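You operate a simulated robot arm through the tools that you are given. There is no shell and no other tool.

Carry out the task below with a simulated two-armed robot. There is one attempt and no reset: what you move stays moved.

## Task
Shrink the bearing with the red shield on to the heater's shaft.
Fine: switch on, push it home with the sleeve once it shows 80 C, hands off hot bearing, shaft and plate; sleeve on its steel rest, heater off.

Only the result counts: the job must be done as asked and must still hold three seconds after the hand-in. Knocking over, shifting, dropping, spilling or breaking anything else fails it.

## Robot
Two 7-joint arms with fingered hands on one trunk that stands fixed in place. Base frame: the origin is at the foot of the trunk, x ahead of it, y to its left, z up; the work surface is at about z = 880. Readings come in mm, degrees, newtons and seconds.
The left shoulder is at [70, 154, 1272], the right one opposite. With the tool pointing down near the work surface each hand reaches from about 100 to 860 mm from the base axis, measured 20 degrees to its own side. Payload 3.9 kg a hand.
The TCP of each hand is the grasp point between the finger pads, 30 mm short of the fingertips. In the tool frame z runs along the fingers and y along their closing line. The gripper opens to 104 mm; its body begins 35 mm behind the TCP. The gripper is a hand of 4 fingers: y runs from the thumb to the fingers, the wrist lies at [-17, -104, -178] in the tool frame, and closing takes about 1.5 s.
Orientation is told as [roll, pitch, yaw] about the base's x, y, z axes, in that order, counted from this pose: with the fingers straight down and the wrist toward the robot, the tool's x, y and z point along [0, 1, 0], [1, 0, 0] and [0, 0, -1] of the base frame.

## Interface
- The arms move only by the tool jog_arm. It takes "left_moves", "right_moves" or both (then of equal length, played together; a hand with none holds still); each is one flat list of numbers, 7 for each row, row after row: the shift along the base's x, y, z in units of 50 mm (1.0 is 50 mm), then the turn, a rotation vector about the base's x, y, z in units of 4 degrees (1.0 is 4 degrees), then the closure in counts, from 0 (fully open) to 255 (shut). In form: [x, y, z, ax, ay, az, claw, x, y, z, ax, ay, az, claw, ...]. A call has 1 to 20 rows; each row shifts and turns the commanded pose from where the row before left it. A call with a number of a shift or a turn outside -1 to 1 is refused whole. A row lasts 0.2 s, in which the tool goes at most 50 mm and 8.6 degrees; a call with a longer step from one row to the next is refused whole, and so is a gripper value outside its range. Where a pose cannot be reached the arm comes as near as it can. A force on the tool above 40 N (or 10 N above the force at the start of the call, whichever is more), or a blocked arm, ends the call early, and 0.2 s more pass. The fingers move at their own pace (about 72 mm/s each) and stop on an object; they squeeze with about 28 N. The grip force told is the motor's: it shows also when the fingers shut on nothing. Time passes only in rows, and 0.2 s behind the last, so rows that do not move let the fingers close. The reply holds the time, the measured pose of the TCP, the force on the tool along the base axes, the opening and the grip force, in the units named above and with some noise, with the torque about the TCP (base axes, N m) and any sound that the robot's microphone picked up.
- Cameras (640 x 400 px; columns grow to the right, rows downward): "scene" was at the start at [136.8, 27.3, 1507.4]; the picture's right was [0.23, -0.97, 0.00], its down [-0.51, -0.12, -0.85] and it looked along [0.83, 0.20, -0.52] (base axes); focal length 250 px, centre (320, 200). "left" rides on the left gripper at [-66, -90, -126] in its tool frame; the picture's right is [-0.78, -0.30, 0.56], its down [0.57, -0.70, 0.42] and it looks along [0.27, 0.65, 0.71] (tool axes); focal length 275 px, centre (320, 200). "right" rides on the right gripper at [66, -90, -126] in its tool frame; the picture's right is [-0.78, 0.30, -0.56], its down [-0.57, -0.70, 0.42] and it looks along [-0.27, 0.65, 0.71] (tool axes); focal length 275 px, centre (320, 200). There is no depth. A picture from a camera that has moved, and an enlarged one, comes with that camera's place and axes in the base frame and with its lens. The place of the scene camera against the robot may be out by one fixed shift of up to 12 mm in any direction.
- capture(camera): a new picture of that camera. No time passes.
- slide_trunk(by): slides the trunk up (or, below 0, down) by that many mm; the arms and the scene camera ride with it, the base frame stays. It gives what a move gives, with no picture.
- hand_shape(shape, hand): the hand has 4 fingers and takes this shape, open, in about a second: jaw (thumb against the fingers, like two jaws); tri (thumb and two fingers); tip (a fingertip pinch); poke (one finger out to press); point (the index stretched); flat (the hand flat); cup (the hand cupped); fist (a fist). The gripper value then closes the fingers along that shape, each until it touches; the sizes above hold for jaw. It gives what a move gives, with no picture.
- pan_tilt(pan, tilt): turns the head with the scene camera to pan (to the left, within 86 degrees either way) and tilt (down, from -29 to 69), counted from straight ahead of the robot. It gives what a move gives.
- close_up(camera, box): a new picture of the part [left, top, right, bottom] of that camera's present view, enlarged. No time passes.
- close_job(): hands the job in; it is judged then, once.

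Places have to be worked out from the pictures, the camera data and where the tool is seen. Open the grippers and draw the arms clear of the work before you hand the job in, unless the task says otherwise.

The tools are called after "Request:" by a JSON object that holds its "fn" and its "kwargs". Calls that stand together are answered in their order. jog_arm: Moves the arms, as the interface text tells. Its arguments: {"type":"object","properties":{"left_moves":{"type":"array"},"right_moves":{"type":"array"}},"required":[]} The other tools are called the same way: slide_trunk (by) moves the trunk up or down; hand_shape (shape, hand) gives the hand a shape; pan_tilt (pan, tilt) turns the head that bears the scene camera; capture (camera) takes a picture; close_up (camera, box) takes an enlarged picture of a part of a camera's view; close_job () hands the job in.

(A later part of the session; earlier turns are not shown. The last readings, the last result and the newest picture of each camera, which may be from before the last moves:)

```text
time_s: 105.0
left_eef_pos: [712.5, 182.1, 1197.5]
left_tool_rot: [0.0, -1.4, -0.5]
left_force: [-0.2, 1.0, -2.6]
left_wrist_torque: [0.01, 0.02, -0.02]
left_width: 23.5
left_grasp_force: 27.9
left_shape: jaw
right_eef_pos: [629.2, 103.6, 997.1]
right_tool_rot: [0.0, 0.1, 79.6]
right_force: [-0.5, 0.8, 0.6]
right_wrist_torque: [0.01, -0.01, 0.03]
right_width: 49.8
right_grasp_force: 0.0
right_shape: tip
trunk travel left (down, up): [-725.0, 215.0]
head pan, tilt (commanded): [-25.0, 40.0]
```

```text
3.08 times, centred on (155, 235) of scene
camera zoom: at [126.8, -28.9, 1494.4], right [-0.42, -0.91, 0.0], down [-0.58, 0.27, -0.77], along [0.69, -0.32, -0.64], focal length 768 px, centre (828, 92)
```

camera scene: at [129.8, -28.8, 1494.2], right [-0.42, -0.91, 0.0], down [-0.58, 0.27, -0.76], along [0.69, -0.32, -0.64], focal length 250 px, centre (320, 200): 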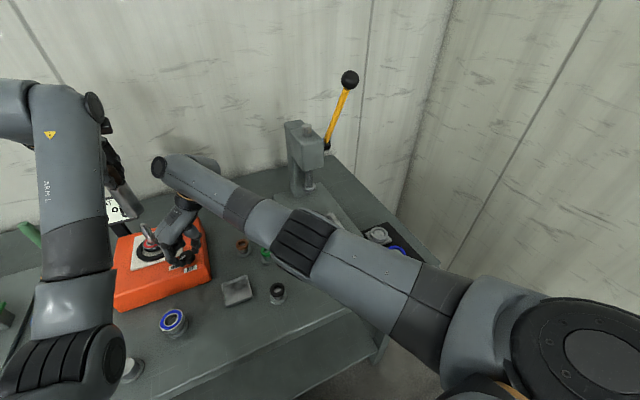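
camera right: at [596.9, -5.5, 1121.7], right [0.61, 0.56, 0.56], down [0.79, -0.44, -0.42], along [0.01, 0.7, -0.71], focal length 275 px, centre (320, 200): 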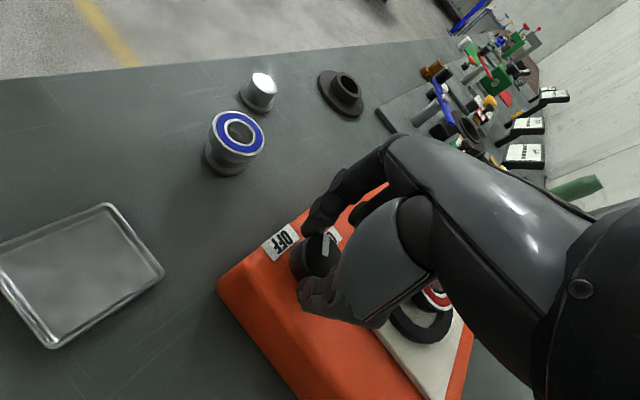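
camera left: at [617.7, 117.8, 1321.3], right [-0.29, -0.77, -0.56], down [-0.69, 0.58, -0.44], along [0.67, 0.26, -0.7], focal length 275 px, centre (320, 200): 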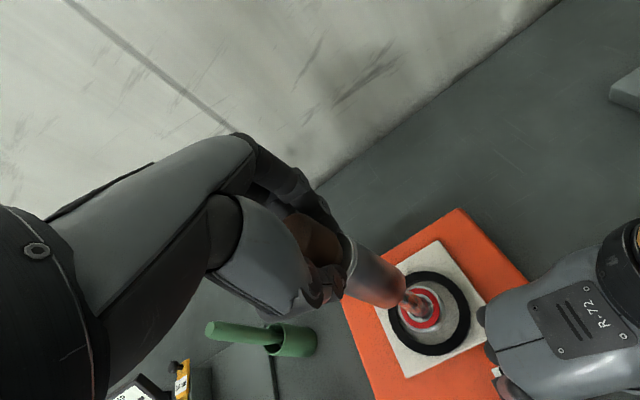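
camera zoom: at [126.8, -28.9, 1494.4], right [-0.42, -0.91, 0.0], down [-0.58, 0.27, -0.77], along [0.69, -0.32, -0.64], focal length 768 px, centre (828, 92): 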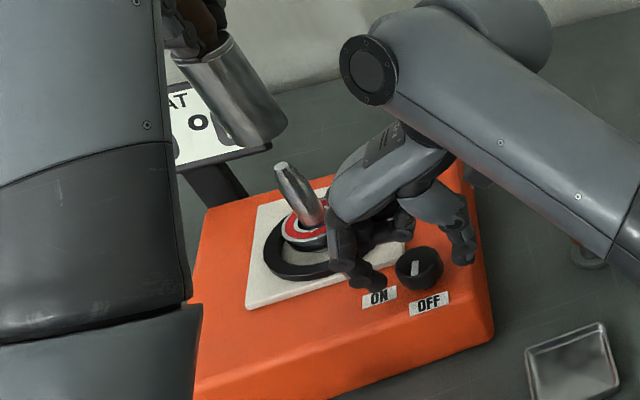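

The mark is at ~170°; OFF is at 188°. Fourth stroke.

Request:
{"fn": "jog_arm", "kwargs": {"right_moves": [0, 0, 0, 0, 0, 0, 255, 0, 0, 0, 0, 0, 0, 255, 0, 0, 0, 0, 0, 0, 255, 0, 0, 0, 0, 0, 0, 255, 0, 0, 0, 0, 0, 1, 255, 0, 0, 0, 0, 0, 1, 255, 0, 0, 0, 0, 0, 1, 255, 0, 0, 0, 0, 0, 1, 255, 0, 0, 0, 0, 0, 1, 255, 0, 0, 0, 0, 0, 1, 255, 0, 0, 0, 0, 0, 1, 255]}}

Request:
{"fn": "close_up", "kwargs": {"camera": "right", "box": [210, 180, 370, 310]}}

Request:
{"fn": "close_up", "kwargs": {"camera": "scene", "box": [90, 170, 220, 300]}}

```text
time_s: 107.3
left_eef_pos: [712.1, 183.9, 1196.8]
left_tool_rot: [0.1, -1.4, -0.5]
left_force: [-0.1, 0.5, -2.8]
left_wrist_torque: [0.01, 0.02, 0.01]
left_width: 23.3
left_grasp_force: 28.2
left_shape: jaw
right_eef_pos: [630.0, 104.9, 996.4]
right_tool_rot: [0.1, 0.1, 107.7]
right_force: [-0.5, 1.5, 0.1]
right_wrist_torque: [0.08, -0.07, -0.48]
right_width: 26.7
right_grasp_force: 27.8
right_shape: tip
trunk travel left (down, up): [-725.0, 215.0]
head pan, tilt (commanded): [-25.0, 40.0]
```

```text
3.08 times, centred on (290, 245) of right
camera zoom: at [593.8, -1.6, 1122.3], right [0.65, 0.52, 0.56], down [0.76, -0.49, -0.42], along [0.05, 0.7, -0.71], focal length 847 px, centre (412, 62)
```

zoom: 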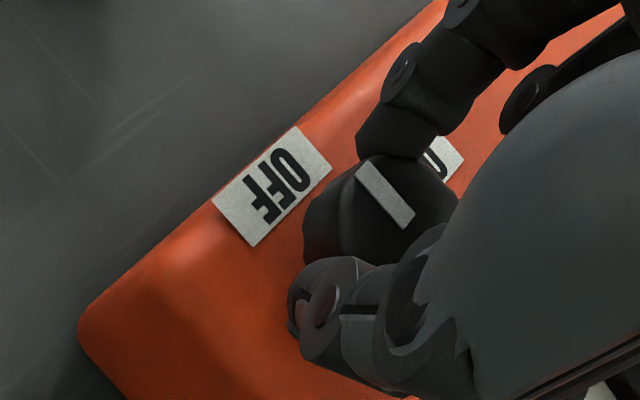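

```text
3.08 times, centred on (155, 235) of scene
camera zoom: at [127.1, -27.8, 1494.4], right [-0.42, -0.91, 0.0], down [-0.58, 0.27, -0.77], along [0.69, -0.32, -0.64], focal length 768 px, centre (828, 92)
```

zoom: 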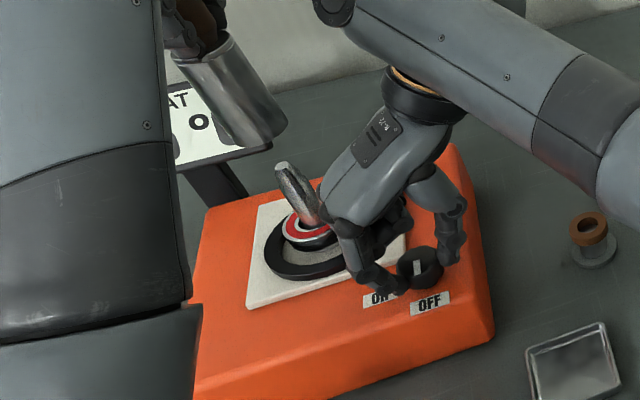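

The knob resists now (torque −0.48 N·m), so it is at its OFF stop. I open the pinch, lift the right hand and withdraw it to the right/up.

Request:
{"fn": "jog_arm", "kwargs": {"right_moves": [0, 0, 0, 0, 0, 0, 132, 0, 0, 0, 0, 0, 0, 120, 0, 0, 0.5, 0, 0, 0, 120, 0, -0.1, 0.7, 0, 0, 0, 120, 0, -0.5, 0.6, 0, 0, -1, 120, 0.05, -0.7, 0.5, 0, 0, -1, 120, 0.1, -0.8, 0.4, 0, 0, -1, 120, 0.1, -0.8, 0.4, 0, 0, -1, 120, 0.2, -0.7, 0.4, 0, 0, -1, 120, 0.2, -0.3, 0.4, 0, 0, -1, 120]}}

Request:
{"fn": "capture", "kwargs": {"camera": "right"}}

Request:
{"fn": "capture", "kwargs": {"camera": "left"}}

Request:
{"fn": "capture", "kwargs": {"camera": "scene"}}

```text
time_s: 109.5
left_eef_pos: [712.4, 182.0, 1197.2]
left_tool_rot: [0.0, -1.4, -0.5]
left_force: [-0.8, 1.4, -3.4]
left_wrist_torque: [0.03, 0.02, -0.01]
left_width: 23.2
left_grasp_force: 27.8
left_shape: jaw
right_eef_pos: [661.9, -91.0, 1190.9]
right_tool_rot: [0.1, -0.1, 83.5]
right_force: [-0.5, 1.1, -0.3]
right_wrist_torque: [0.0, -0.02, -0.01]
right_width: 54.9
right_grasp_force: 0.1
right_shape: tip
trunk travel left (down, up): [-725.0, 215.0]
head pan, tilt (commanded): [-25.0, 40.0]
```

```text
taken
camera right: at [585.9, -173.9, 1317.6], right [0.8, 0.21, 0.56], down [0.49, -0.76, -0.43], along [0.33, 0.61, -0.71], focal length 275 px, centre (320, 200)
```

right: 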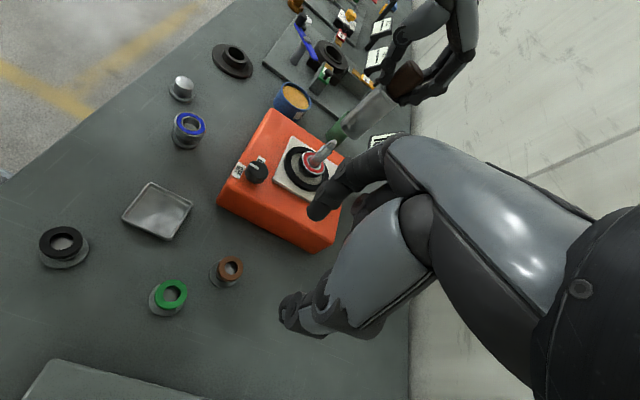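

```text
taken
camera left: at [617.8, 117.8, 1321.3], right [-0.29, -0.77, -0.56], down [-0.69, 0.58, -0.44], along [0.67, 0.26, -0.7], focal length 275 px, centre (320, 200)
```

left: 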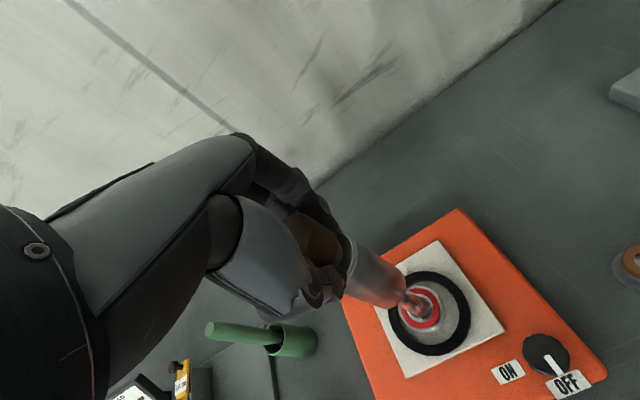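

```text
taken
camera scene: at [126.9, -28.8, 1494.3], right [-0.42, -0.91, 0.0], down [-0.58, 0.27, -0.77], along [0.69, -0.32, -0.64], focal length 250 px, centre (320, 200)
```

scene: 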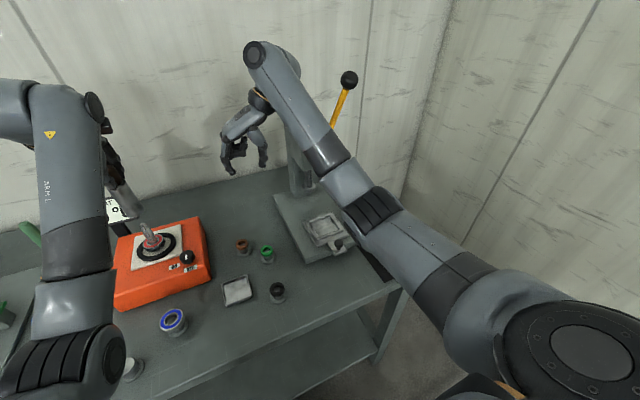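

The right hand is clear. I zoom in to confirm the knob mark points to OFF, and try to see the display.

Request:
{"fn": "close_up", "kwargs": {"camera": "left", "box": [480, 310, 620, 400]}}

Request:
{"fn": "close_up", "kwargs": {"camera": "scene", "box": [90, 170, 220, 300]}}

Request:
{"fn": "close_up", "kwargs": {"camera": "right", "box": [220, 100, 420, 240]}}

```text
4.44 times, centred on (550, 355) of left
camera zoom: at [617.8, 117.8, 1321.3], right [-0.29, -0.77, -0.56], down [-0.69, 0.58, -0.44], along [0.67, 0.26, -0.7], focal length 1224 px, centre (-702, -489)
```

zoom: 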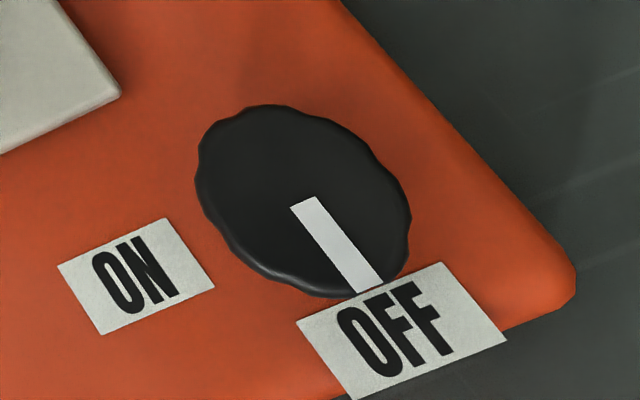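

```text
3.08 times, centred on (155, 235) of scene
camera zoom: at [126.9, -28.8, 1494.3], right [-0.42, -0.91, 0.0], down [-0.58, 0.27, -0.77], along [0.69, -0.32, -0.64], focal length 768 px, centre (828, 92)
```

zoom: 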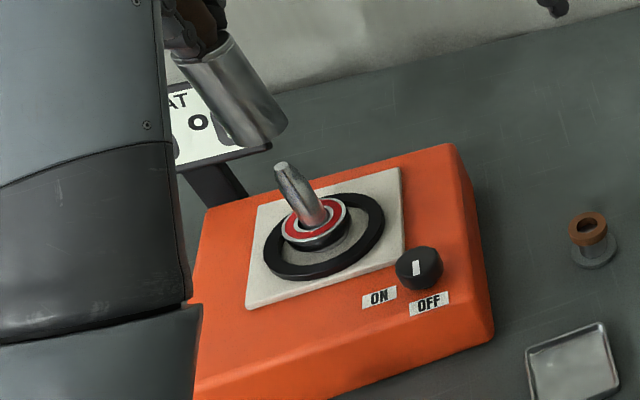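

```text
2.86 times, centred on (320, 170) of right
camera zoom: at [585.9, -173.9, 1317.6], right [0.8, 0.21, 0.56], down [0.49, -0.76, -0.43], along [0.33, 0.61, -0.71], focal length 786 px, centre (320, 286)
```

zoom: 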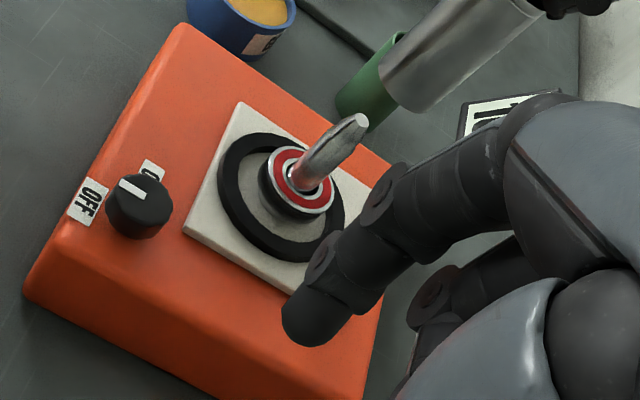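

The mark points squarely at OFF, as it did at the start. Now the left hand carries the sleeve back above its tray (TCP ≈ [540, 17]) and lowers to ~20 mm above it.

Request:
{"fn": "jog_arm", "kwargs": {"left_moves": [-0.573, -0.55, 0, 0, 0, 0, 255, -0.573, -0.55, 0, 0, 0, 0, 255, -0.573, -0.55, 0, 0, 0, 0, 255, -0.573, -0.55, 0, 0, 0, 0, 255, -0.573, -0.55, 0, 0, 0, 0, 255, -0.573, -0.55, 0, 0, 0, 0, 255, 0, 0, -0.8, 0, 0, 0, 255, 0, 0, -0.8, 0, 0, 0, 255, 0, 0, -0.8, 0, 0, 0, 255, 0, 0, -0.6, 0, 0, 0, 255, 0, 0, -0.4, 0, 0, 0, 255, 0, 0, 0, 0, 0, 0, 255]}}

Request:
{"fn": "capture", "kwargs": {"camera": "left"}}

Request:
{"fn": "capture", "kwargs": {"camera": "scene"}}

Request:
{"fn": "capture", "kwargs": {"camera": "right"}}

```text
time_s: 111.5
left_eef_pos: [562.2, 69.0, 1100.2]
left_tool_rot: [7.5, -4.5, 2.8]
left_force: [-0.1, 0.0, -2.8]
left_wrist_torque: [-0.06, 0.03, 0.01]
left_width: 23.0
left_grasp_force: 27.8
left_shape: jaw
right_eef_pos: [661.3, -90.6, 1192.1]
right_tool_rot: [-0.1, 0.1, 83.8]
right_force: [-0.2, -0.1, 0.3]
right_wrist_torque: [-0.01, 0.03, -0.01]
right_width: 54.6
right_grasp_force: 0.1
right_shape: tip
trunk travel left (down, up): [-725.0, 215.0]
head pan, tilt (commanded): [-25.0, 40.0]
stopped in row 9 (left hand): the arm was blocked; the commanded pose is now the measured one
```

```text
taken
camera left: at [467.0, -16.8, 1209.7], right [-0.21, -0.71, -0.67], down [-0.7, 0.59, -0.4], along [0.68, 0.39, -0.62], focal length 275 px, centre (320, 200)
```

left: 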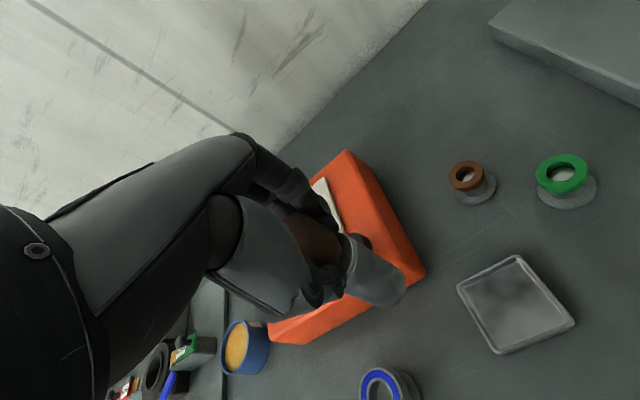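

```text
taken
camera scene: at [126.5, -28.8, 1494.4], right [-0.42, -0.91, 0.0], down [-0.58, 0.27, -0.77], along [0.69, -0.32, -0.64], focal length 250 px, centre (320, 200)
```

scene: 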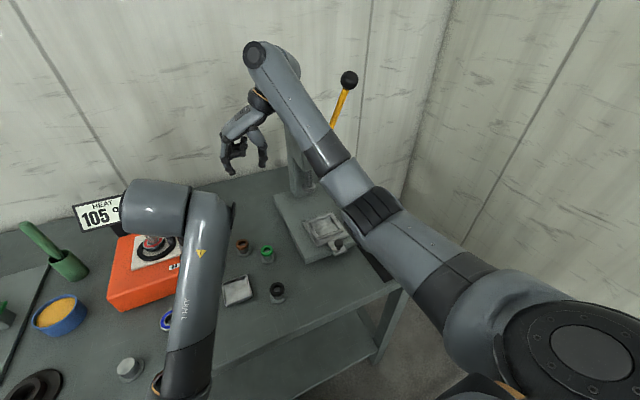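

```text
taken
camera right: at [585.7, -173.3, 1317.7], right [0.8, 0.21, 0.56], down [0.49, -0.76, -0.43], along [0.33, 0.62, -0.71], focal length 275 px, centre (320, 200)
```

right: 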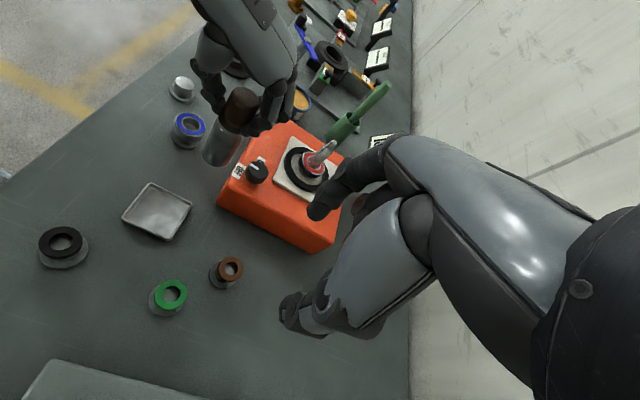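

The display shows 105 °C with the switch off. The left arm got stuck at [562, 69, 1100] with the hand tilted; no contact force, so again a posture limit. I look at the left arm from a panned view.

Request:
{"fn": "pan_tilt", "kwargs": {"pan": 35, "tilt": 45}}

Request:
{"fn": "capture", "kwargs": {"camera": "scene"}}

```text
time_s: 112.8
left_eef_pos: [563.0, 67.9, 1101.0]
left_tool_rot: [7.4, -4.5, 2.7]
left_force: [0.3, 0.6, -2.8]
left_wrist_torque: [-0.03, 0.01, -0.02]
left_width: 23.3
left_grasp_force: 27.7
left_shape: jaw
right_eef_pos: [661.5, -91.0, 1191.5]
right_tool_rot: [0.0, 0.1, 83.7]
right_force: [-0.7, -0.8, 0.2]
right_wrist_torque: [-0.02, -0.01, -0.01]
right_width: 54.7
right_grasp_force: 0.1
right_shape: tip
trunk travel left (down, up): [-725.0, 215.0]
head pan, tilt (commanded): [35.0, 45.0]
```

```text
taken
camera scene: at [116.5, 53.5, 1487.1], right [0.57, -0.82, 0.0], down [-0.58, -0.41, -0.71], along [0.58, 0.41, -0.71], focal length 250 px, centre (320, 200)
```

scene: 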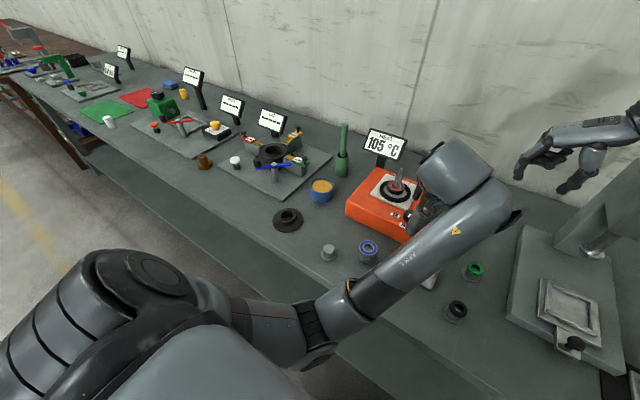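

The left elbow hangs low under the shoulder; like the other arm, crossing over is easier with the wrist turned outward (negative yaw for the left). I back off upward, level the hand, and turn it to about −40° yaw (the sleeve is round, so yaw is free).

Request:
{"fn": "jog_arm", "kwargs": {"left_moves": [0.3, 0.35, 0.5, -0.62, 0.375, -0.5, 255, 0.3, 0.35, 0.5, -0.62, 0.375, -0.5, 255, 0.3, 0.35, 0.5, -0.62, 0.375, -0.5, 255, 0, 0, 0, 0, 0, -1, 255, 0, 0, 0, 0, 0, -1, 255, 0, 0, 0, 0, 0, -1, 255, 0, 0, 0, 0, 0, -1, 255, 0, 0, 0, 0, 0, -1, 255, 0, 0, 0, 0, 0, -1, 255, 0, 0, 0, 0, 0, -1, 255, 0, 0, 0, 0, 0, -1, 255]}}

Request:
{"fn": "capture", "kwargs": {"camera": "scene"}}

Request:
{"fn": "capture", "kwargs": {"camera": "right"}}

```text
time_s: 115.2
left_eef_pos: [608.1, 121.0, 1175.3]
left_tool_rot: [-0.2, 0.0, -35.2]
left_force: [-0.6, -0.4, -2.1]
left_wrist_torque: [0.03, 0.01, -0.02]
left_width: 23.4
left_grasp_force: 27.8
left_shape: jaw
right_eef_pos: [661.4, -90.4, 1191.9]
right_tool_rot: [0.0, 0.0, 83.6]
right_force: [0.5, -0.2, 0.4]
right_wrist_torque: [-0.03, -0.02, 0.01]
right_width: 54.4
right_grasp_force: 0.1
right_shape: tip
trunk travel left (down, up): [-725.0, 215.0]
head pan, tilt (commanded): [35.0, 45.0]
```

```text
taken
camera scene: at [116.7, 54.0, 1487.1], right [0.57, -0.82, 0.0], down [-0.58, -0.41, -0.71], along [0.58, 0.41, -0.71], focal length 250 px, centre (320, 200)
```

scene: 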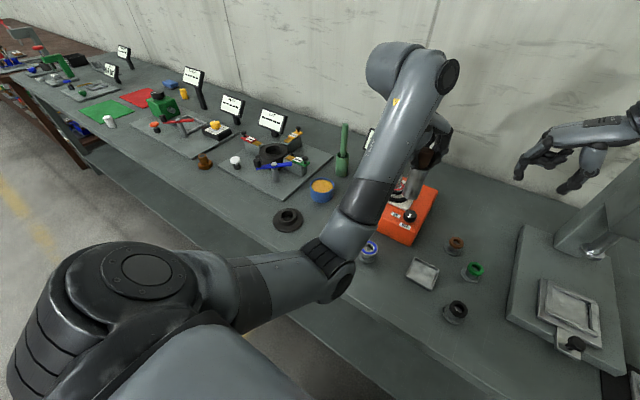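

```text
taken
camera right: at [586.2, -173.2, 1317.4], right [0.8, 0.21, 0.56], down [0.49, -0.76, -0.42], along [0.33, 0.62, -0.71], focal length 275 px, centre (320, 200)
```

right: 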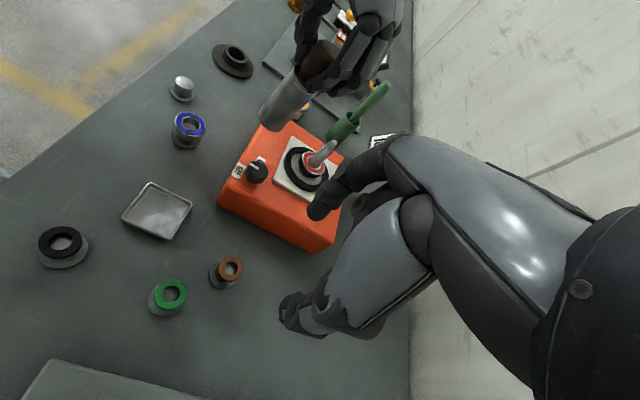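

Level again at yaw −35°, comfortable. I measure the empty tray's centre precisely from the right and scene cameras.

Request:
{"fn": "close_up", "kwargs": {"camera": "right", "box": [100, 160, 220, 260]}}

Request:
{"fn": "close_up", "kwargs": {"camera": "scene", "box": [380, 230, 480, 320]}}

Request:
{"fn": "capture", "kwargs": {"camera": "left"}}

```text
4.00 times, centred on (160, 210) of right
camera zoom: at [586.2, -173.2, 1317.4], right [0.8, 0.21, 0.56], down [0.49, -0.76, -0.42], along [0.33, 0.62, -0.71], focal length 1101 px, centre (960, 160)
```

zoom: 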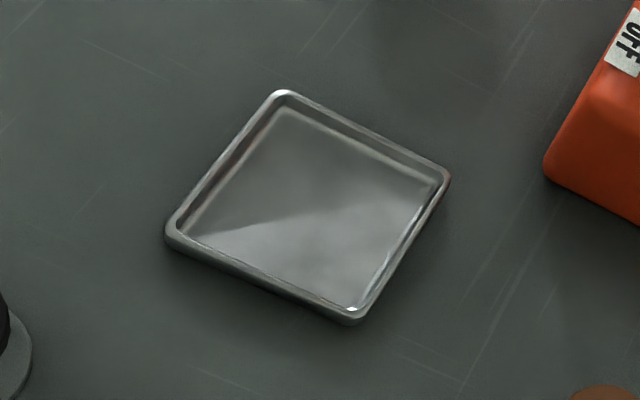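

```text
4.44 times, centred on (430, 275) of scene
camera zoom: at [116.7, 54.0, 1487.1], right [0.57, -0.82, 0.0], down [-0.58, -0.41, -0.71], along [0.58, 0.41, -0.71], focal length 1110 px, centre (-169, -133)
```

zoom: 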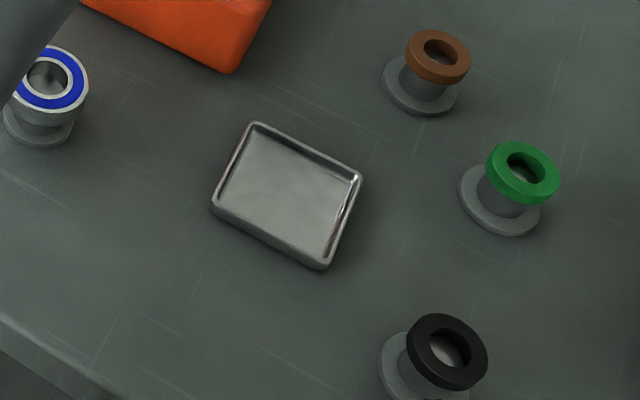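

```text
taken
camera left: at [495.8, 119.6, 1301.2], right [-0.69, -0.47, -0.56], down [-0.25, 0.87, -0.43], along [0.68, -0.16, -0.71], focal length 275 px, centre (320, 200)
```

left: 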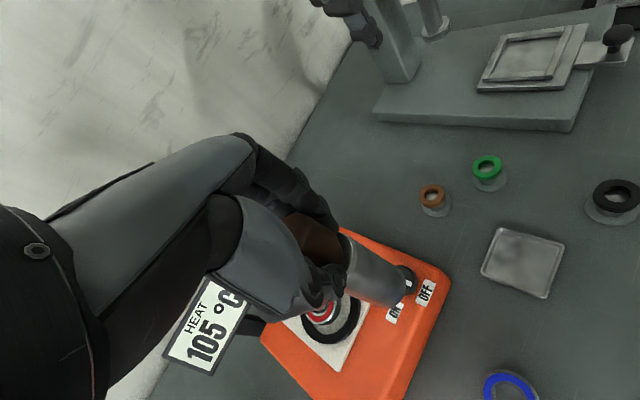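

Tray centre ≈ [541, 15.5]. The sleeve's bottom hangs ~7 mm off the TCP (slight tilt in the grip). I carry it over the tray with yaw → −55° and counter-tilt ~2.6° to make it upright, stopping high for a check.

Request:
{"fn": "jog_arm", "kwargs": {"left_moves": [-0.26, -0.425, -0.22, -0.04, -0.13, -1, 255, -0.26, -0.425, -0.22, -0.04, -0.13, -1, 255, -0.26, -0.425, -0.22, -0.04, -0.13, -1, 255, -0.26, -0.425, -0.22, -0.04, -0.13, -1, 255, -0.26, -0.425, -0.22, -0.04, -0.13, -1, 255, 0, 0, 0, 0, 0, 0, 255]}}

Request:
{"fn": "capture", "kwargs": {"camera": "scene"}}

Request:
{"fn": "capture", "kwargs": {"camera": "right"}}

Request:
{"fn": "capture", "kwargs": {"camera": "left"}}

```text
time_s: 116.6
left_eef_pos: [543.4, 14.9, 1119.8]
left_tool_rot: [1.1, -2.4, -55.0]
left_force: [-0.4, 0.9, -3.0]
left_wrist_torque: [0.02, 0.02, -0.01]
left_width: 23.2
left_grasp_force: 27.9
left_shape: jaw
right_eef_pos: [663.0, -91.1, 1192.2]
right_tool_rot: [0.1, 0.1, 83.7]
right_force: [-0.4, 0.7, 0.5]
right_wrist_torque: [0.0, 0.02, 0.04]
right_width: 54.8
right_grasp_force: 0.1
right_shape: tip
trunk travel left (down, up): [-725.0, 215.0]
head pan, tilt (commanded): [35.0, 45.0]
```

```text
taken
camera scene: at [116.7, 53.8, 1487.1], right [0.57, -0.82, 0.0], down [-0.58, -0.41, -0.71], along [0.58, 0.41, -0.71], focal length 250 px, centre (320, 200)
```

scene: 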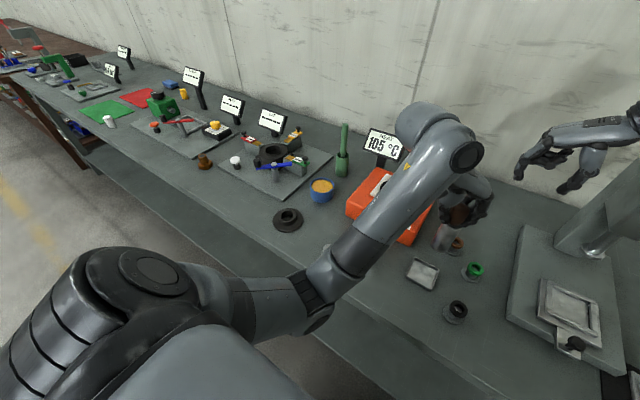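

```text
taken
camera right: at [586.2, -173.4, 1317.4], right [0.8, 0.21, 0.56], down [0.49, -0.76, -0.42], along [0.33, 0.62, -0.71], focal length 275 px, centre (320, 200)
```

right: 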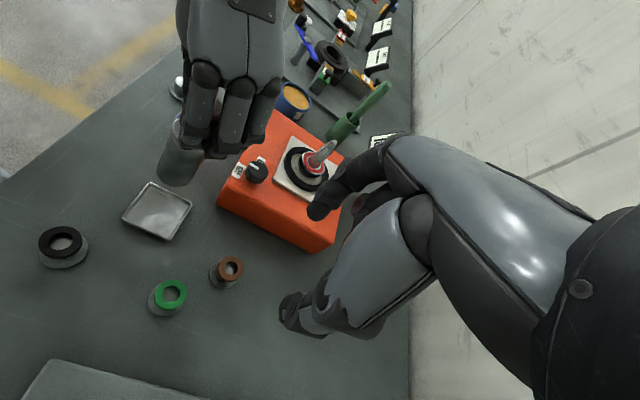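

```text
taken
camera left: at [430.8, 54.2, 1240.6], right [-0.78, -0.22, -0.58], down [0.08, 0.89, -0.44], along [0.62, -0.4, -0.68], focal length 275 px, centre (320, 200)
```

left: 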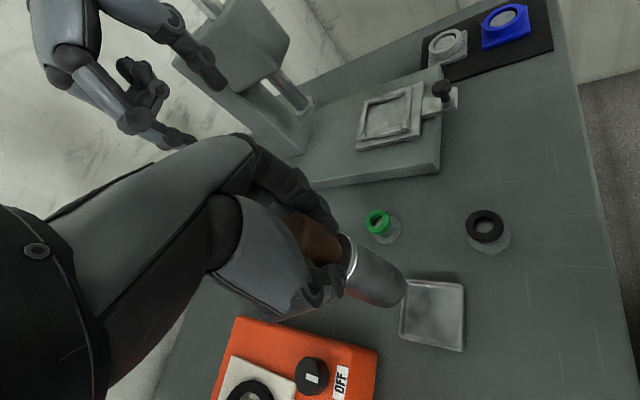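

Reached exactly. I check the sleeve's verticality and its position over the tray.

Request:
{"fn": "close_up", "kwargs": {"camera": "right", "box": [100, 60, 260, 250]}}

Request:
{"fn": "close_up", "kwargs": {"camera": "left", "box": [310, 210, 490, 370]}}

Request:
{"fn": "close_up", "kwargs": {"camera": "scene", "box": [390, 150, 510, 310]}}

```text
2.11 times, centred on (180, 155) of right
camera zoom: at [586.2, -173.4, 1317.4], right [0.8, 0.21, 0.56], down [0.49, -0.76, -0.42], along [0.33, 0.62, -0.71], focal length 580 px, centre (615, 295)
```

zoom: 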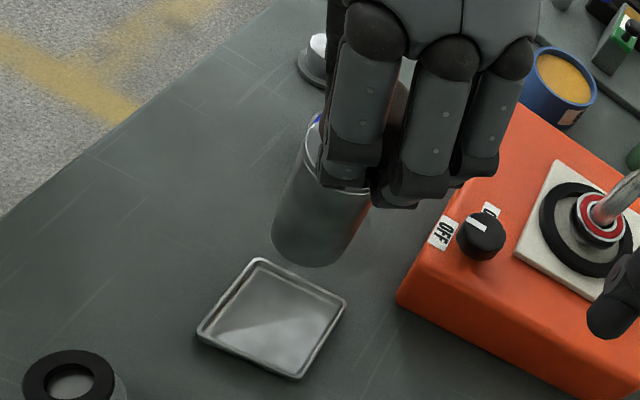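

```text
2.50 times, centred on (400, 290) of left
camera zoom: at [430.8, 54.2, 1240.6], right [-0.78, -0.22, -0.58], down [0.08, 0.89, -0.44], along [0.62, -0.4, -0.68], focal length 688 px, centre (120, -25)
```

zoom: 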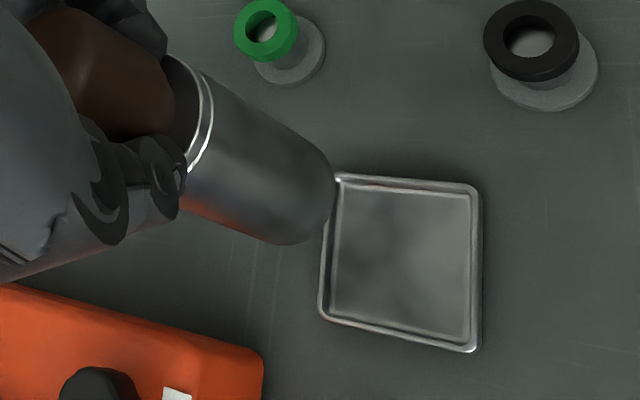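

```text
2.50 times, centred on (450, 230) of scene
camera zoom: at [116.7, 53.8, 1487.1], right [0.57, -0.82, 0.0], down [-0.58, -0.41, -0.71], along [0.58, 0.41, -0.71], focal length 624 px, centre (-5, 125)
```

zoom: 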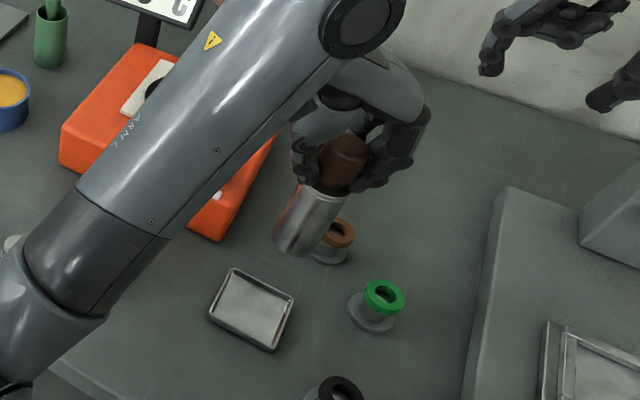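

The sleeve's bottom is within ~2 mm of the tray centre and upright. I lower it, fast at first, then slowly until contact.

Request:
{"fn": "jog_arm", "kwargs": {"left_moves": [-0.02, 0.03, -0.6, 0, 0, 0, 255, 0, 0, -0.6, 0, 0, 0, 255, 0, 0, -0.6, 0, 0, 0, 255, 0, 0, -0.3, 0, 0, 0, 255, 0, 0, 0, 0, 0, 0, 255]}}

Request:
{"fn": "close_up", "kwargs": {"camera": "left", "box": [310, 210, 490, 370]}}

Request:
{"fn": "close_up", "kwargs": {"camera": "right", "box": [100, 100, 260, 260]}}

Request:
{"fn": "close_up", "kwargs": {"camera": "scene", "box": [380, 180, 500, 320]}}

```text
time_s: 117.8
left_eef_pos: [541.6, 15.0, 1014.6]
left_tool_rot: [1.3, -2.4, -54.9]
left_force: [-0.1, -0.6, -3.7]
left_wrist_torque: [-0.02, 0.05, -0.02]
left_width: 23.1
left_grasp_force: 28.1
left_shape: jaw
right_eef_pos: [663.5, -90.7, 1192.1]
right_tool_rot: [0.0, 0.0, 83.7]
right_force: [-0.2, -0.2, 0.7]
right_wrist_torque: [0.01, 0.02, -0.03]
right_width: 54.8
right_grasp_force: 0.1
right_shape: tip
trunk travel left (down, up): [-725.0, 215.0]
head pan, tilt (commanded): [35.0, 45.0]
```

```text
2.50 times, centred on (400, 290) of left
camera zoom: at [430.1, 54.9, 1135.4], right [-0.78, -0.22, -0.58], down [0.08, 0.89, -0.44], along [0.62, -0.39, -0.68], focal length 688 px, centre (120, -25)
```

zoom: 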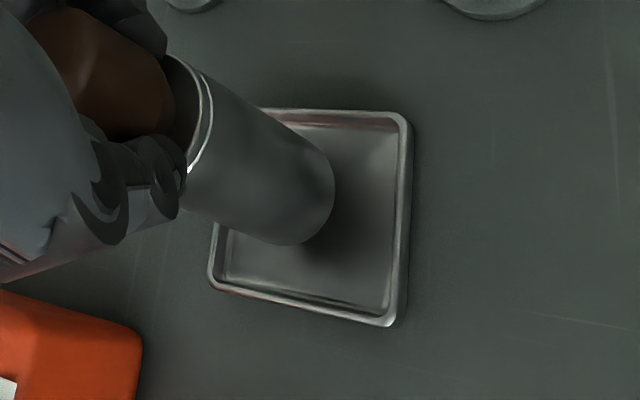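

```text
2.50 times, centred on (180, 180) of right
camera zoom: at [585.9, -173.7, 1317.4], right [0.8, 0.21, 0.56], down [0.49, -0.76, -0.43], along [0.33, 0.62, -0.71], focal length 688 px, centre (670, 250)
```

zoom: 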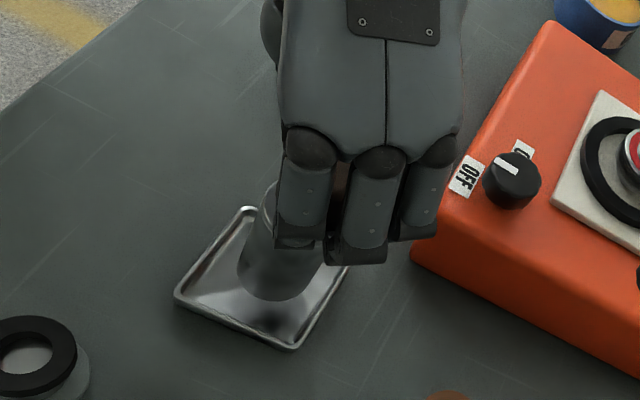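

```text
2.86 times, centred on (440, 250) of scene
camera zoom: at [116.4, 53.4, 1487.1], right [0.57, -0.82, 0.0], down [-0.58, -0.41, -0.71], along [0.58, 0.41, -0.71], focal length 713 px, centre (-23, 57)
```

zoom: 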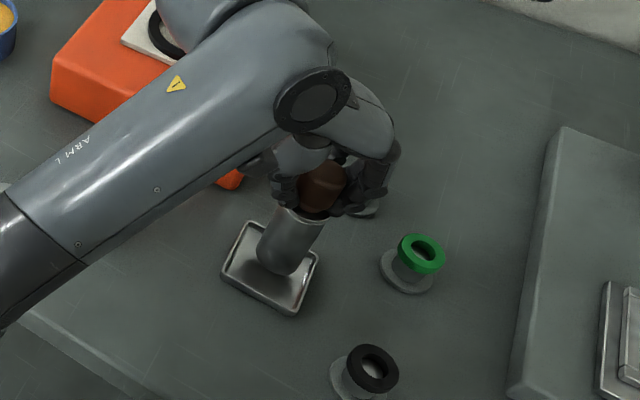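

About 18 mm above the tray and centred within ~4 mm. I lower slowly in 4 mm steps until it touches.

Request:
{"fn": "jog_arm", "kwargs": {"left_moves": [0, -0.04, -0.1, 0, 0, 0, 255, 0, 0, -0.08, 0, 0, 0, 255, 0, 0, -0.06, 0, 0, 0, 255, 0, 0, -0.05, 0, 0, 0, 255]}}

Request:
{"fn": "close_up", "kwargs": {"camera": "left", "box": [310, 210, 490, 370]}}

Request:
{"fn": "close_up", "kwargs": {"camera": "right", "box": [100, 100, 260, 260]}}

```text
time_s: 118.8
left_eef_pos: [541.9, 15.2, 1000.7]
left_tool_rot: [1.2, -2.4, -54.9]
left_force: [-0.1, -0.1, -3.6]
left_wrist_torque: [-0.04, -0.01, -0.01]
left_width: 23.4
left_grasp_force: 28.0
left_shape: jaw
right_eef_pos: [662.5, -91.0, 1191.5]
right_tool_rot: [-0.1, 0.0, 83.6]
right_force: [0.2, -0.1, -0.4]
right_wrist_torque: [0.01, -0.01, 0.01]
right_width: 54.7
right_grasp_force: 0.1
right_shape: tip
trunk travel left (down, up): [-725.0, 215.0]
head pan, tilt (commanded): [35.0, 45.0]
```

```text
2.50 times, centred on (400, 290) of left
camera zoom: at [430.3, 53.4, 1121.8], right [-0.78, -0.22, -0.58], down [0.08, 0.89, -0.44], along [0.62, -0.39, -0.68], focal length 688 px, centre (120, -25)
```

zoom: 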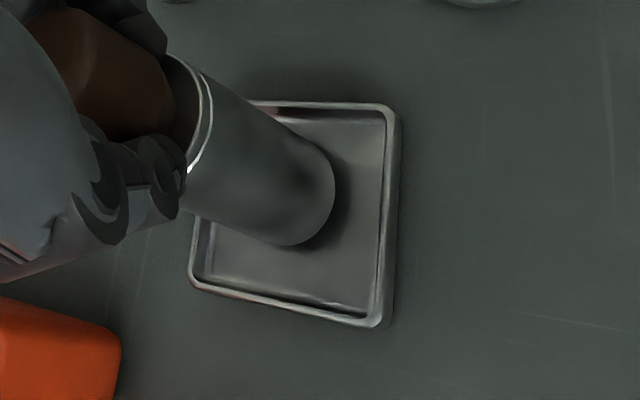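

```text
2.50 times, centred on (180, 180) of right
camera zoom: at [586.0, -173.5, 1317.5], right [0.8, 0.21, 0.56], down [0.49, -0.76, -0.42], along [0.33, 0.62, -0.71], focal length 688 px, centre (670, 250)
```

zoom: 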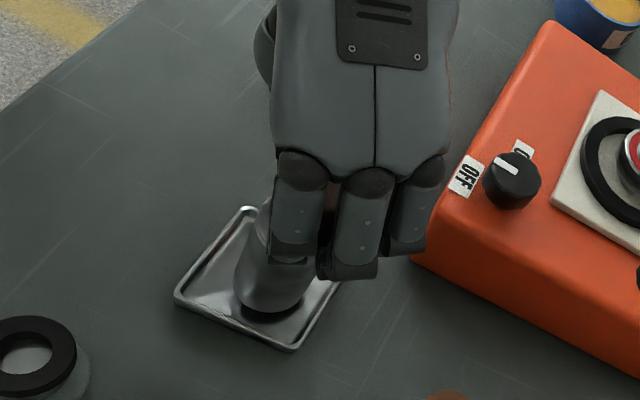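

Not touching yet (shadow gap of a few mm). I continue in 2–3 mm steps.

Request:
{"fn": "jog_arm", "kwargs": {"left_moves": [0, 0, -0.05, 0, 0, 0, 255, 0, 0, -0.05, 0, 0, 0, 255, 0, 0, 0, 0, 0, 0, 255]}}

Request:
{"fn": "close_up", "kwargs": {"camera": "right", "box": [130, 160, 210, 250]}}

```text
time_s: 119.6
left_eef_pos: [541.7, 14.8, 997.2]
left_tool_rot: [1.2, -2.4, -55.0]
left_force: [0.4, 0.9, -0.3]
left_wrist_torque: [0.02, 0.0, 0.01]
left_width: 23.1
left_grasp_force: 27.8
left_shape: jaw
right_eef_pos: [661.1, -91.7, 1190.3]
right_tool_rot: [-0.1, 0.0, 83.7]
right_force: [-0.6, 0.6, -0.4]
right_wrist_torque: [-0.02, 0.0, 0.03]
right_width: 54.5
right_grasp_force: 0.0
right_shape: tip
trunk travel left (down, up): [-725.0, 215.0]
head pan, tilt (commanded): [35.0, 45.0]
```

```text
4.44 times, centred on (170, 205) of right
camera zoom: at [585.5, -173.6, 1317.7], right [0.8, 0.21, 0.56], down [0.49, -0.76, -0.42], along [0.33, 0.62, -0.71], focal length 1224 px, centre (987, 178)
```

zoom: 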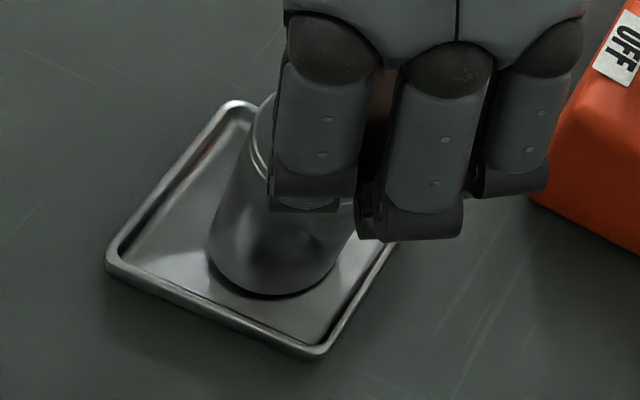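

The sleeve's weight is now carried by the tray. I open the left hand.

Request:
{"fn": "jog_arm", "kwargs": {"left_moves": [0, 0, 0, 0, 0, 0, 220, 0, 0, 0, 0, 0, 0, 180, 0, 0, 0, 0, 0, 0, 130, 0, 0, 0, 0, 0, 0, 80, 0, 0, 0, 0, 0, 0, 30, 0, 0, 0, 0, 0, 0, 0, 0, 0, 0, 0, 0, 0, 0]}}

Request:
{"fn": "close_up", "kwargs": {"camera": "right", "box": [100, 100, 260, 260]}}

Request:
{"fn": "capture", "kwargs": {"camera": "left"}}

Request:
{"fn": "close_up", "kwargs": {"camera": "scene", "box": [380, 180, 500, 320]}}

```text
time_s: 121.2
left_eef_pos: [542.3, 14.4, 996.3]
left_tool_rot: [1.2, -2.4, -54.9]
left_force: [0.7, 0.1, -0.4]
left_wrist_torque: [0.0, -0.03, -0.02]
left_width: 103.4
left_grasp_force: 0.0
left_shape: jaw
right_eef_pos: [661.5, -90.6, 1192.8]
right_tool_rot: [0.1, 0.0, 83.7]
right_force: [-0.6, -0.4, -0.4]
right_wrist_torque: [0.02, 0.0, 0.01]
right_width: 54.5
right_grasp_force: 0.0
right_shape: tip
trunk travel left (down, up): [-725.0, 215.0]
head pan, tilt (commanded): [35.0, 45.0]
```

```text
2.50 times, centred on (180, 180) of right
camera zoom: at [585.5, -173.6, 1317.7], right [0.8, 0.21, 0.56], down [0.49, -0.76, -0.42], along [0.33, 0.62, -0.71], focal length 688 px, centre (670, 250)
```

zoom: 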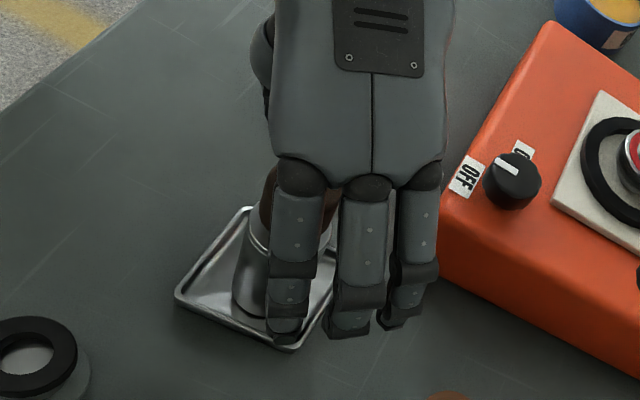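

```text
taken
camera left: at [430.1, 53.3, 1116.9], right [-0.78, -0.22, -0.58], down [0.08, 0.89, -0.44], along [0.62, -0.39, -0.68], focal length 275 px, centre (320, 200)
```

left: 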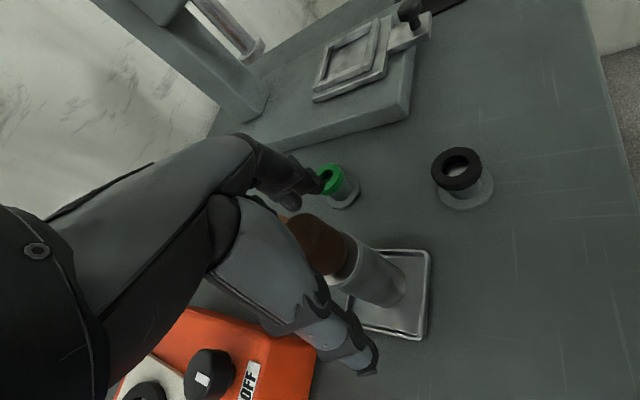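

```text
2.86 times, centred on (440, 250) of scene
camera zoom: at [116.0, 53.6, 1487.1], right [0.57, -0.82, 0.0], down [-0.58, -0.41, -0.71], along [0.58, 0.41, -0.71], focal length 713 px, centre (-23, 57)
```

zoom: 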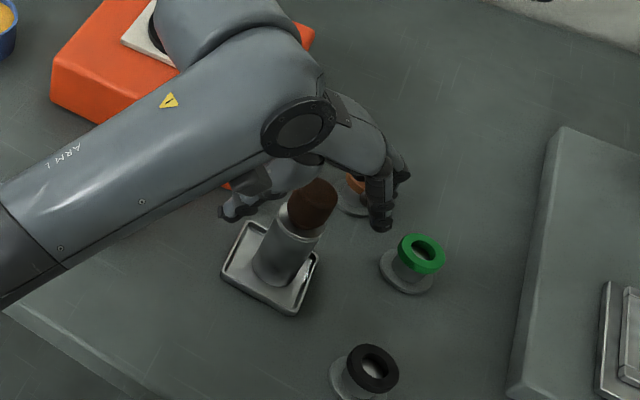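

The sleeve stands upright on its tray. I lift the left hand straight up off it.

Request:
{"fn": "jog_arm", "kwargs": {"left_moves": [0, 0, 0.2, 0, 0, 0, 0, 0, 0, 0.5, 0, 0, 0, 0, 0, 0, 0.8, 0, 0, 0, 0, 0, 0, 0.8, 0, 0, 0, 0, 0, 0, 0.8, 0, 0, 0, 0]}}

Request:
{"fn": "close_up", "kwargs": {"camera": "right", "box": [100, 100, 260, 260]}}

Request:
{"fn": "capture", "kwargs": {"camera": "scene"}}

```text
time_s: 122.4
left_eef_pos: [541.9, 14.1, 1153.1]
left_tool_rot: [1.1, -2.3, -55.1]
left_force: [-0.2, -0.8, 0.0]
left_wrist_torque: [0.0, 0.01, -0.01]
left_width: 103.7
left_grasp_force: 0.1
left_shape: jaw
right_eef_pos: [662.1, -91.7, 1192.8]
right_tool_rot: [-0.1, 0.1, 83.7]
right_force: [0.6, 0.2, -1.4]
right_wrist_torque: [0.0, 0.05, -0.02]
right_width: 54.7
right_grasp_force: 0.0
right_shape: tip
trunk travel left (down, up): [-725.0, 215.0]
head pan, tilt (commanded): [35.0, 45.0]
```

```text
2.50 times, centred on (180, 180) of right
camera zoom: at [585.6, -173.8, 1317.6], right [0.8, 0.21, 0.56], down [0.49, -0.76, -0.42], along [0.33, 0.62, -0.71], focal length 688 px, centre (670, 250)
```

zoom: 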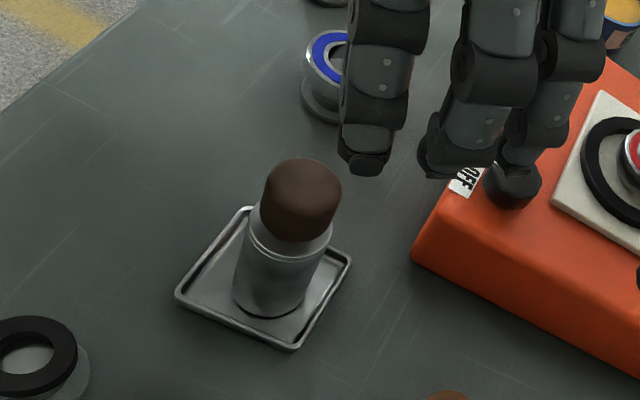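

```text
taken
camera scene: at [116.0, 53.4, 1487.1], right [0.57, -0.82, 0.0], down [-0.58, -0.41, -0.71], along [0.58, 0.41, -0.71], focal length 250 px, centre (320, 200)
```

scene: 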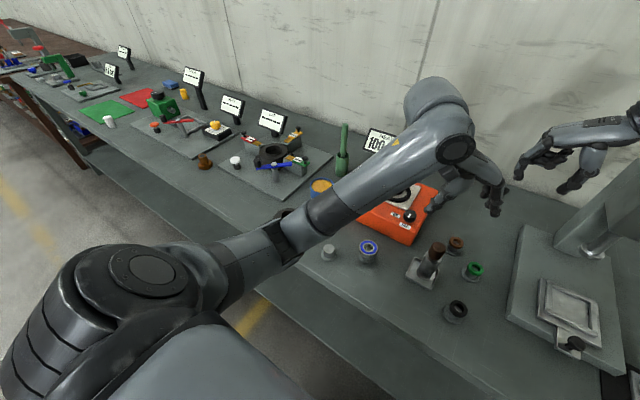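

The sleeve is upright and centred on the tray; the display has dropped to 100 °C, so the heater is off. I now draw both arms clear and open both hands.

Request:
{"fn": "jog_arm", "kwargs": {"left_moves": [0, 0.1, 0.7, 0, 0, 1, 0, 0, 0.2, 0.7, 0, 0, 1, 0, 0, 0.5, 0.5, 0, 0, 1, 0, 0, 0.8, 0.2, 0, 0, 1, 0, 0, 0.9, 0.1, 0, 0, 1, 0, 0, 0.9, 0, 0, 0, 1, 0, -0.1, 0.9, 0, 0, 0, 1, 0, -0.1, 0.9, 0, 0, 0, 1, 0, -0.1, 0.9, 0, 0, 0, 1, 0, -0.1, 0.9, 0, 0, 0, 1, 0, -0.1, 0.9, 0, 0, 0, 1, 0, -0.1, 0.3, 0, 0, 0, 1, 0], "right_moves": [0, 0, 0.3, 0, 0, 0, 80, 0, 0, 0.4, 0, 0, 0, 40, 0, -0.1, 0.5, 0, 0, -1, 0, 0, -0.1, 0.5, 0, 0, -1, 0, 0, -0.1, 0.4, 0, 0, -1, 0, 0, -0.1, 0.3, 0, 0, -1, 0, 0, 0, 0, 0, 0, 0, 0, 0, 0, 0, 0, 0, 0, 0, 0, 0, 0, 0, 0, 0, 0, 0, 0, 0, 0, 0, 0, 0, 0, 0, 0, 0, 0, 0, 0, 0, 0, 0, 0, 0, 0, 0]}}

Request:
{"fn": "pan_tilt", "kwargs": {"pan": 10, "tilt": 36}}

Request:
{"fn": "capture", "kwargs": {"camera": "scene"}}

Request:
{"fn": "capture", "kwargs": {"camera": "left"}}

Request:
{"fn": "capture", "kwargs": {"camera": "right"}}

```text
time_s: 125.0
left_eef_pos: [512.2, 424.8, 1261.0]
left_tool_rot: [1.1, -2.4, -6.9]
left_force: [-0.8, 0.3, -0.9]
left_wrist_torque: [-0.03, 0.0, 0.03]
left_width: 103.6
left_grasp_force: 0.2
left_shape: jaw
right_eef_pos: [660.9, -111.3, 1310.7]
right_tool_rot: [0.0, 0.1, 67.7]
right_force: [-0.6, -0.1, -0.8]
right_wrist_torque: [0.0, -0.02, 0.01]
right_width: 103.7
right_grasp_force: 0.1
right_shape: tip
trunk travel left (down, up): [-725.0, 215.0]
head pan, tilt (commanded): [35.0, 45.0]
```

```text
time_s: 125.9
left_eef_pos: [511.2, 424.6, 1258.9]
left_tool_rot: [1.2, -2.4, -7.0]
left_force: [-0.1, -0.1, 0.6]
left_wrist_torque: [0.02, 0.0, 0.01]
left_width: 103.7
left_grasp_force: 0.0
left_shape: jaw
right_eef_pos: [660.8, -110.7, 1310.4]
right_tool_rot: [0.0, 0.0, 67.7]
right_force: [0.5, -0.6, 0.8]
right_wrist_torque: [0.02, 0.0, -0.01]
right_width: 103.5
right_grasp_force: 0.0
right_shape: tip
trunk travel left (down, up): [-725.0, 215.0]
head pan, tilt (commanded): [10.0, 36.0]
```

```text
taken
camera scene: at [135.5, 22.5, 1500.4], right [0.17, -0.98, 0.0], down [-0.58, -0.1, -0.81], along [0.8, 0.14, -0.59], focal length 250 px, centre (320, 200)
```

scene: 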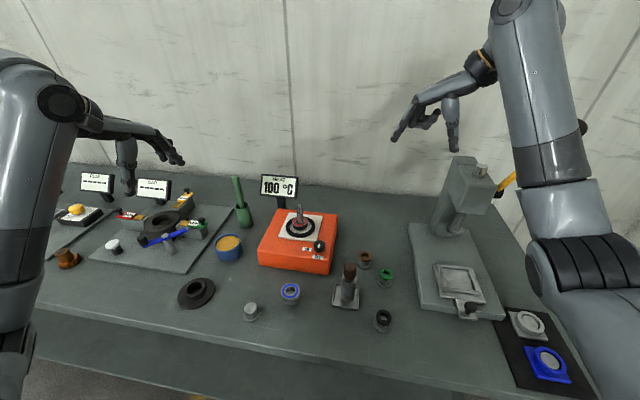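

```text
taken
camera left: at [408.6, 368.7, 1380.9], right [-0.36, -0.73, -0.58], down [-0.61, 0.66, -0.44], along [0.71, 0.19, -0.68], focal length 275 px, centre (320, 200)
```

left: 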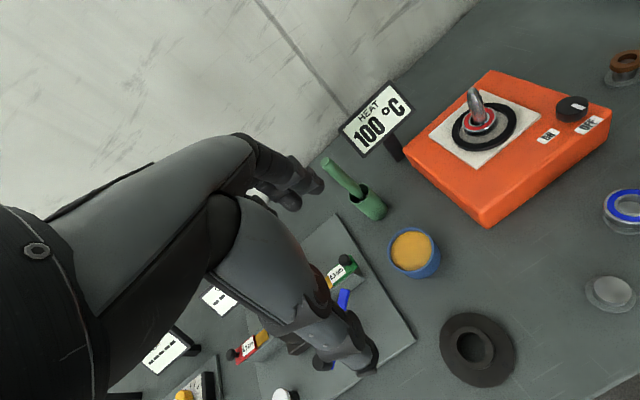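

```text
taken
camera right: at [564.7, -169.1, 1436.6], right [0.83, -0.02, 0.56], down [0.26, -0.87, -0.42], along [0.49, 0.5, -0.71], focal length 275 px, centre (320, 200)
```

right: 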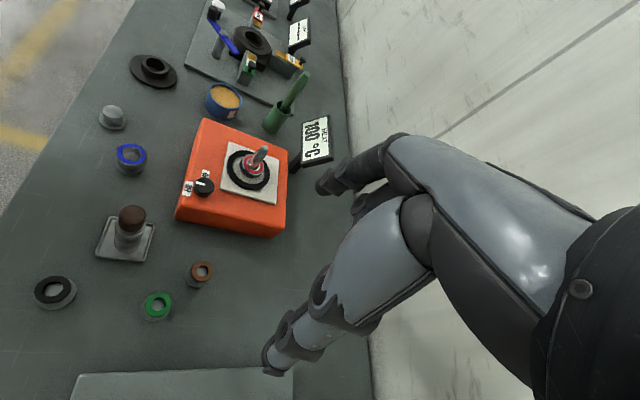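

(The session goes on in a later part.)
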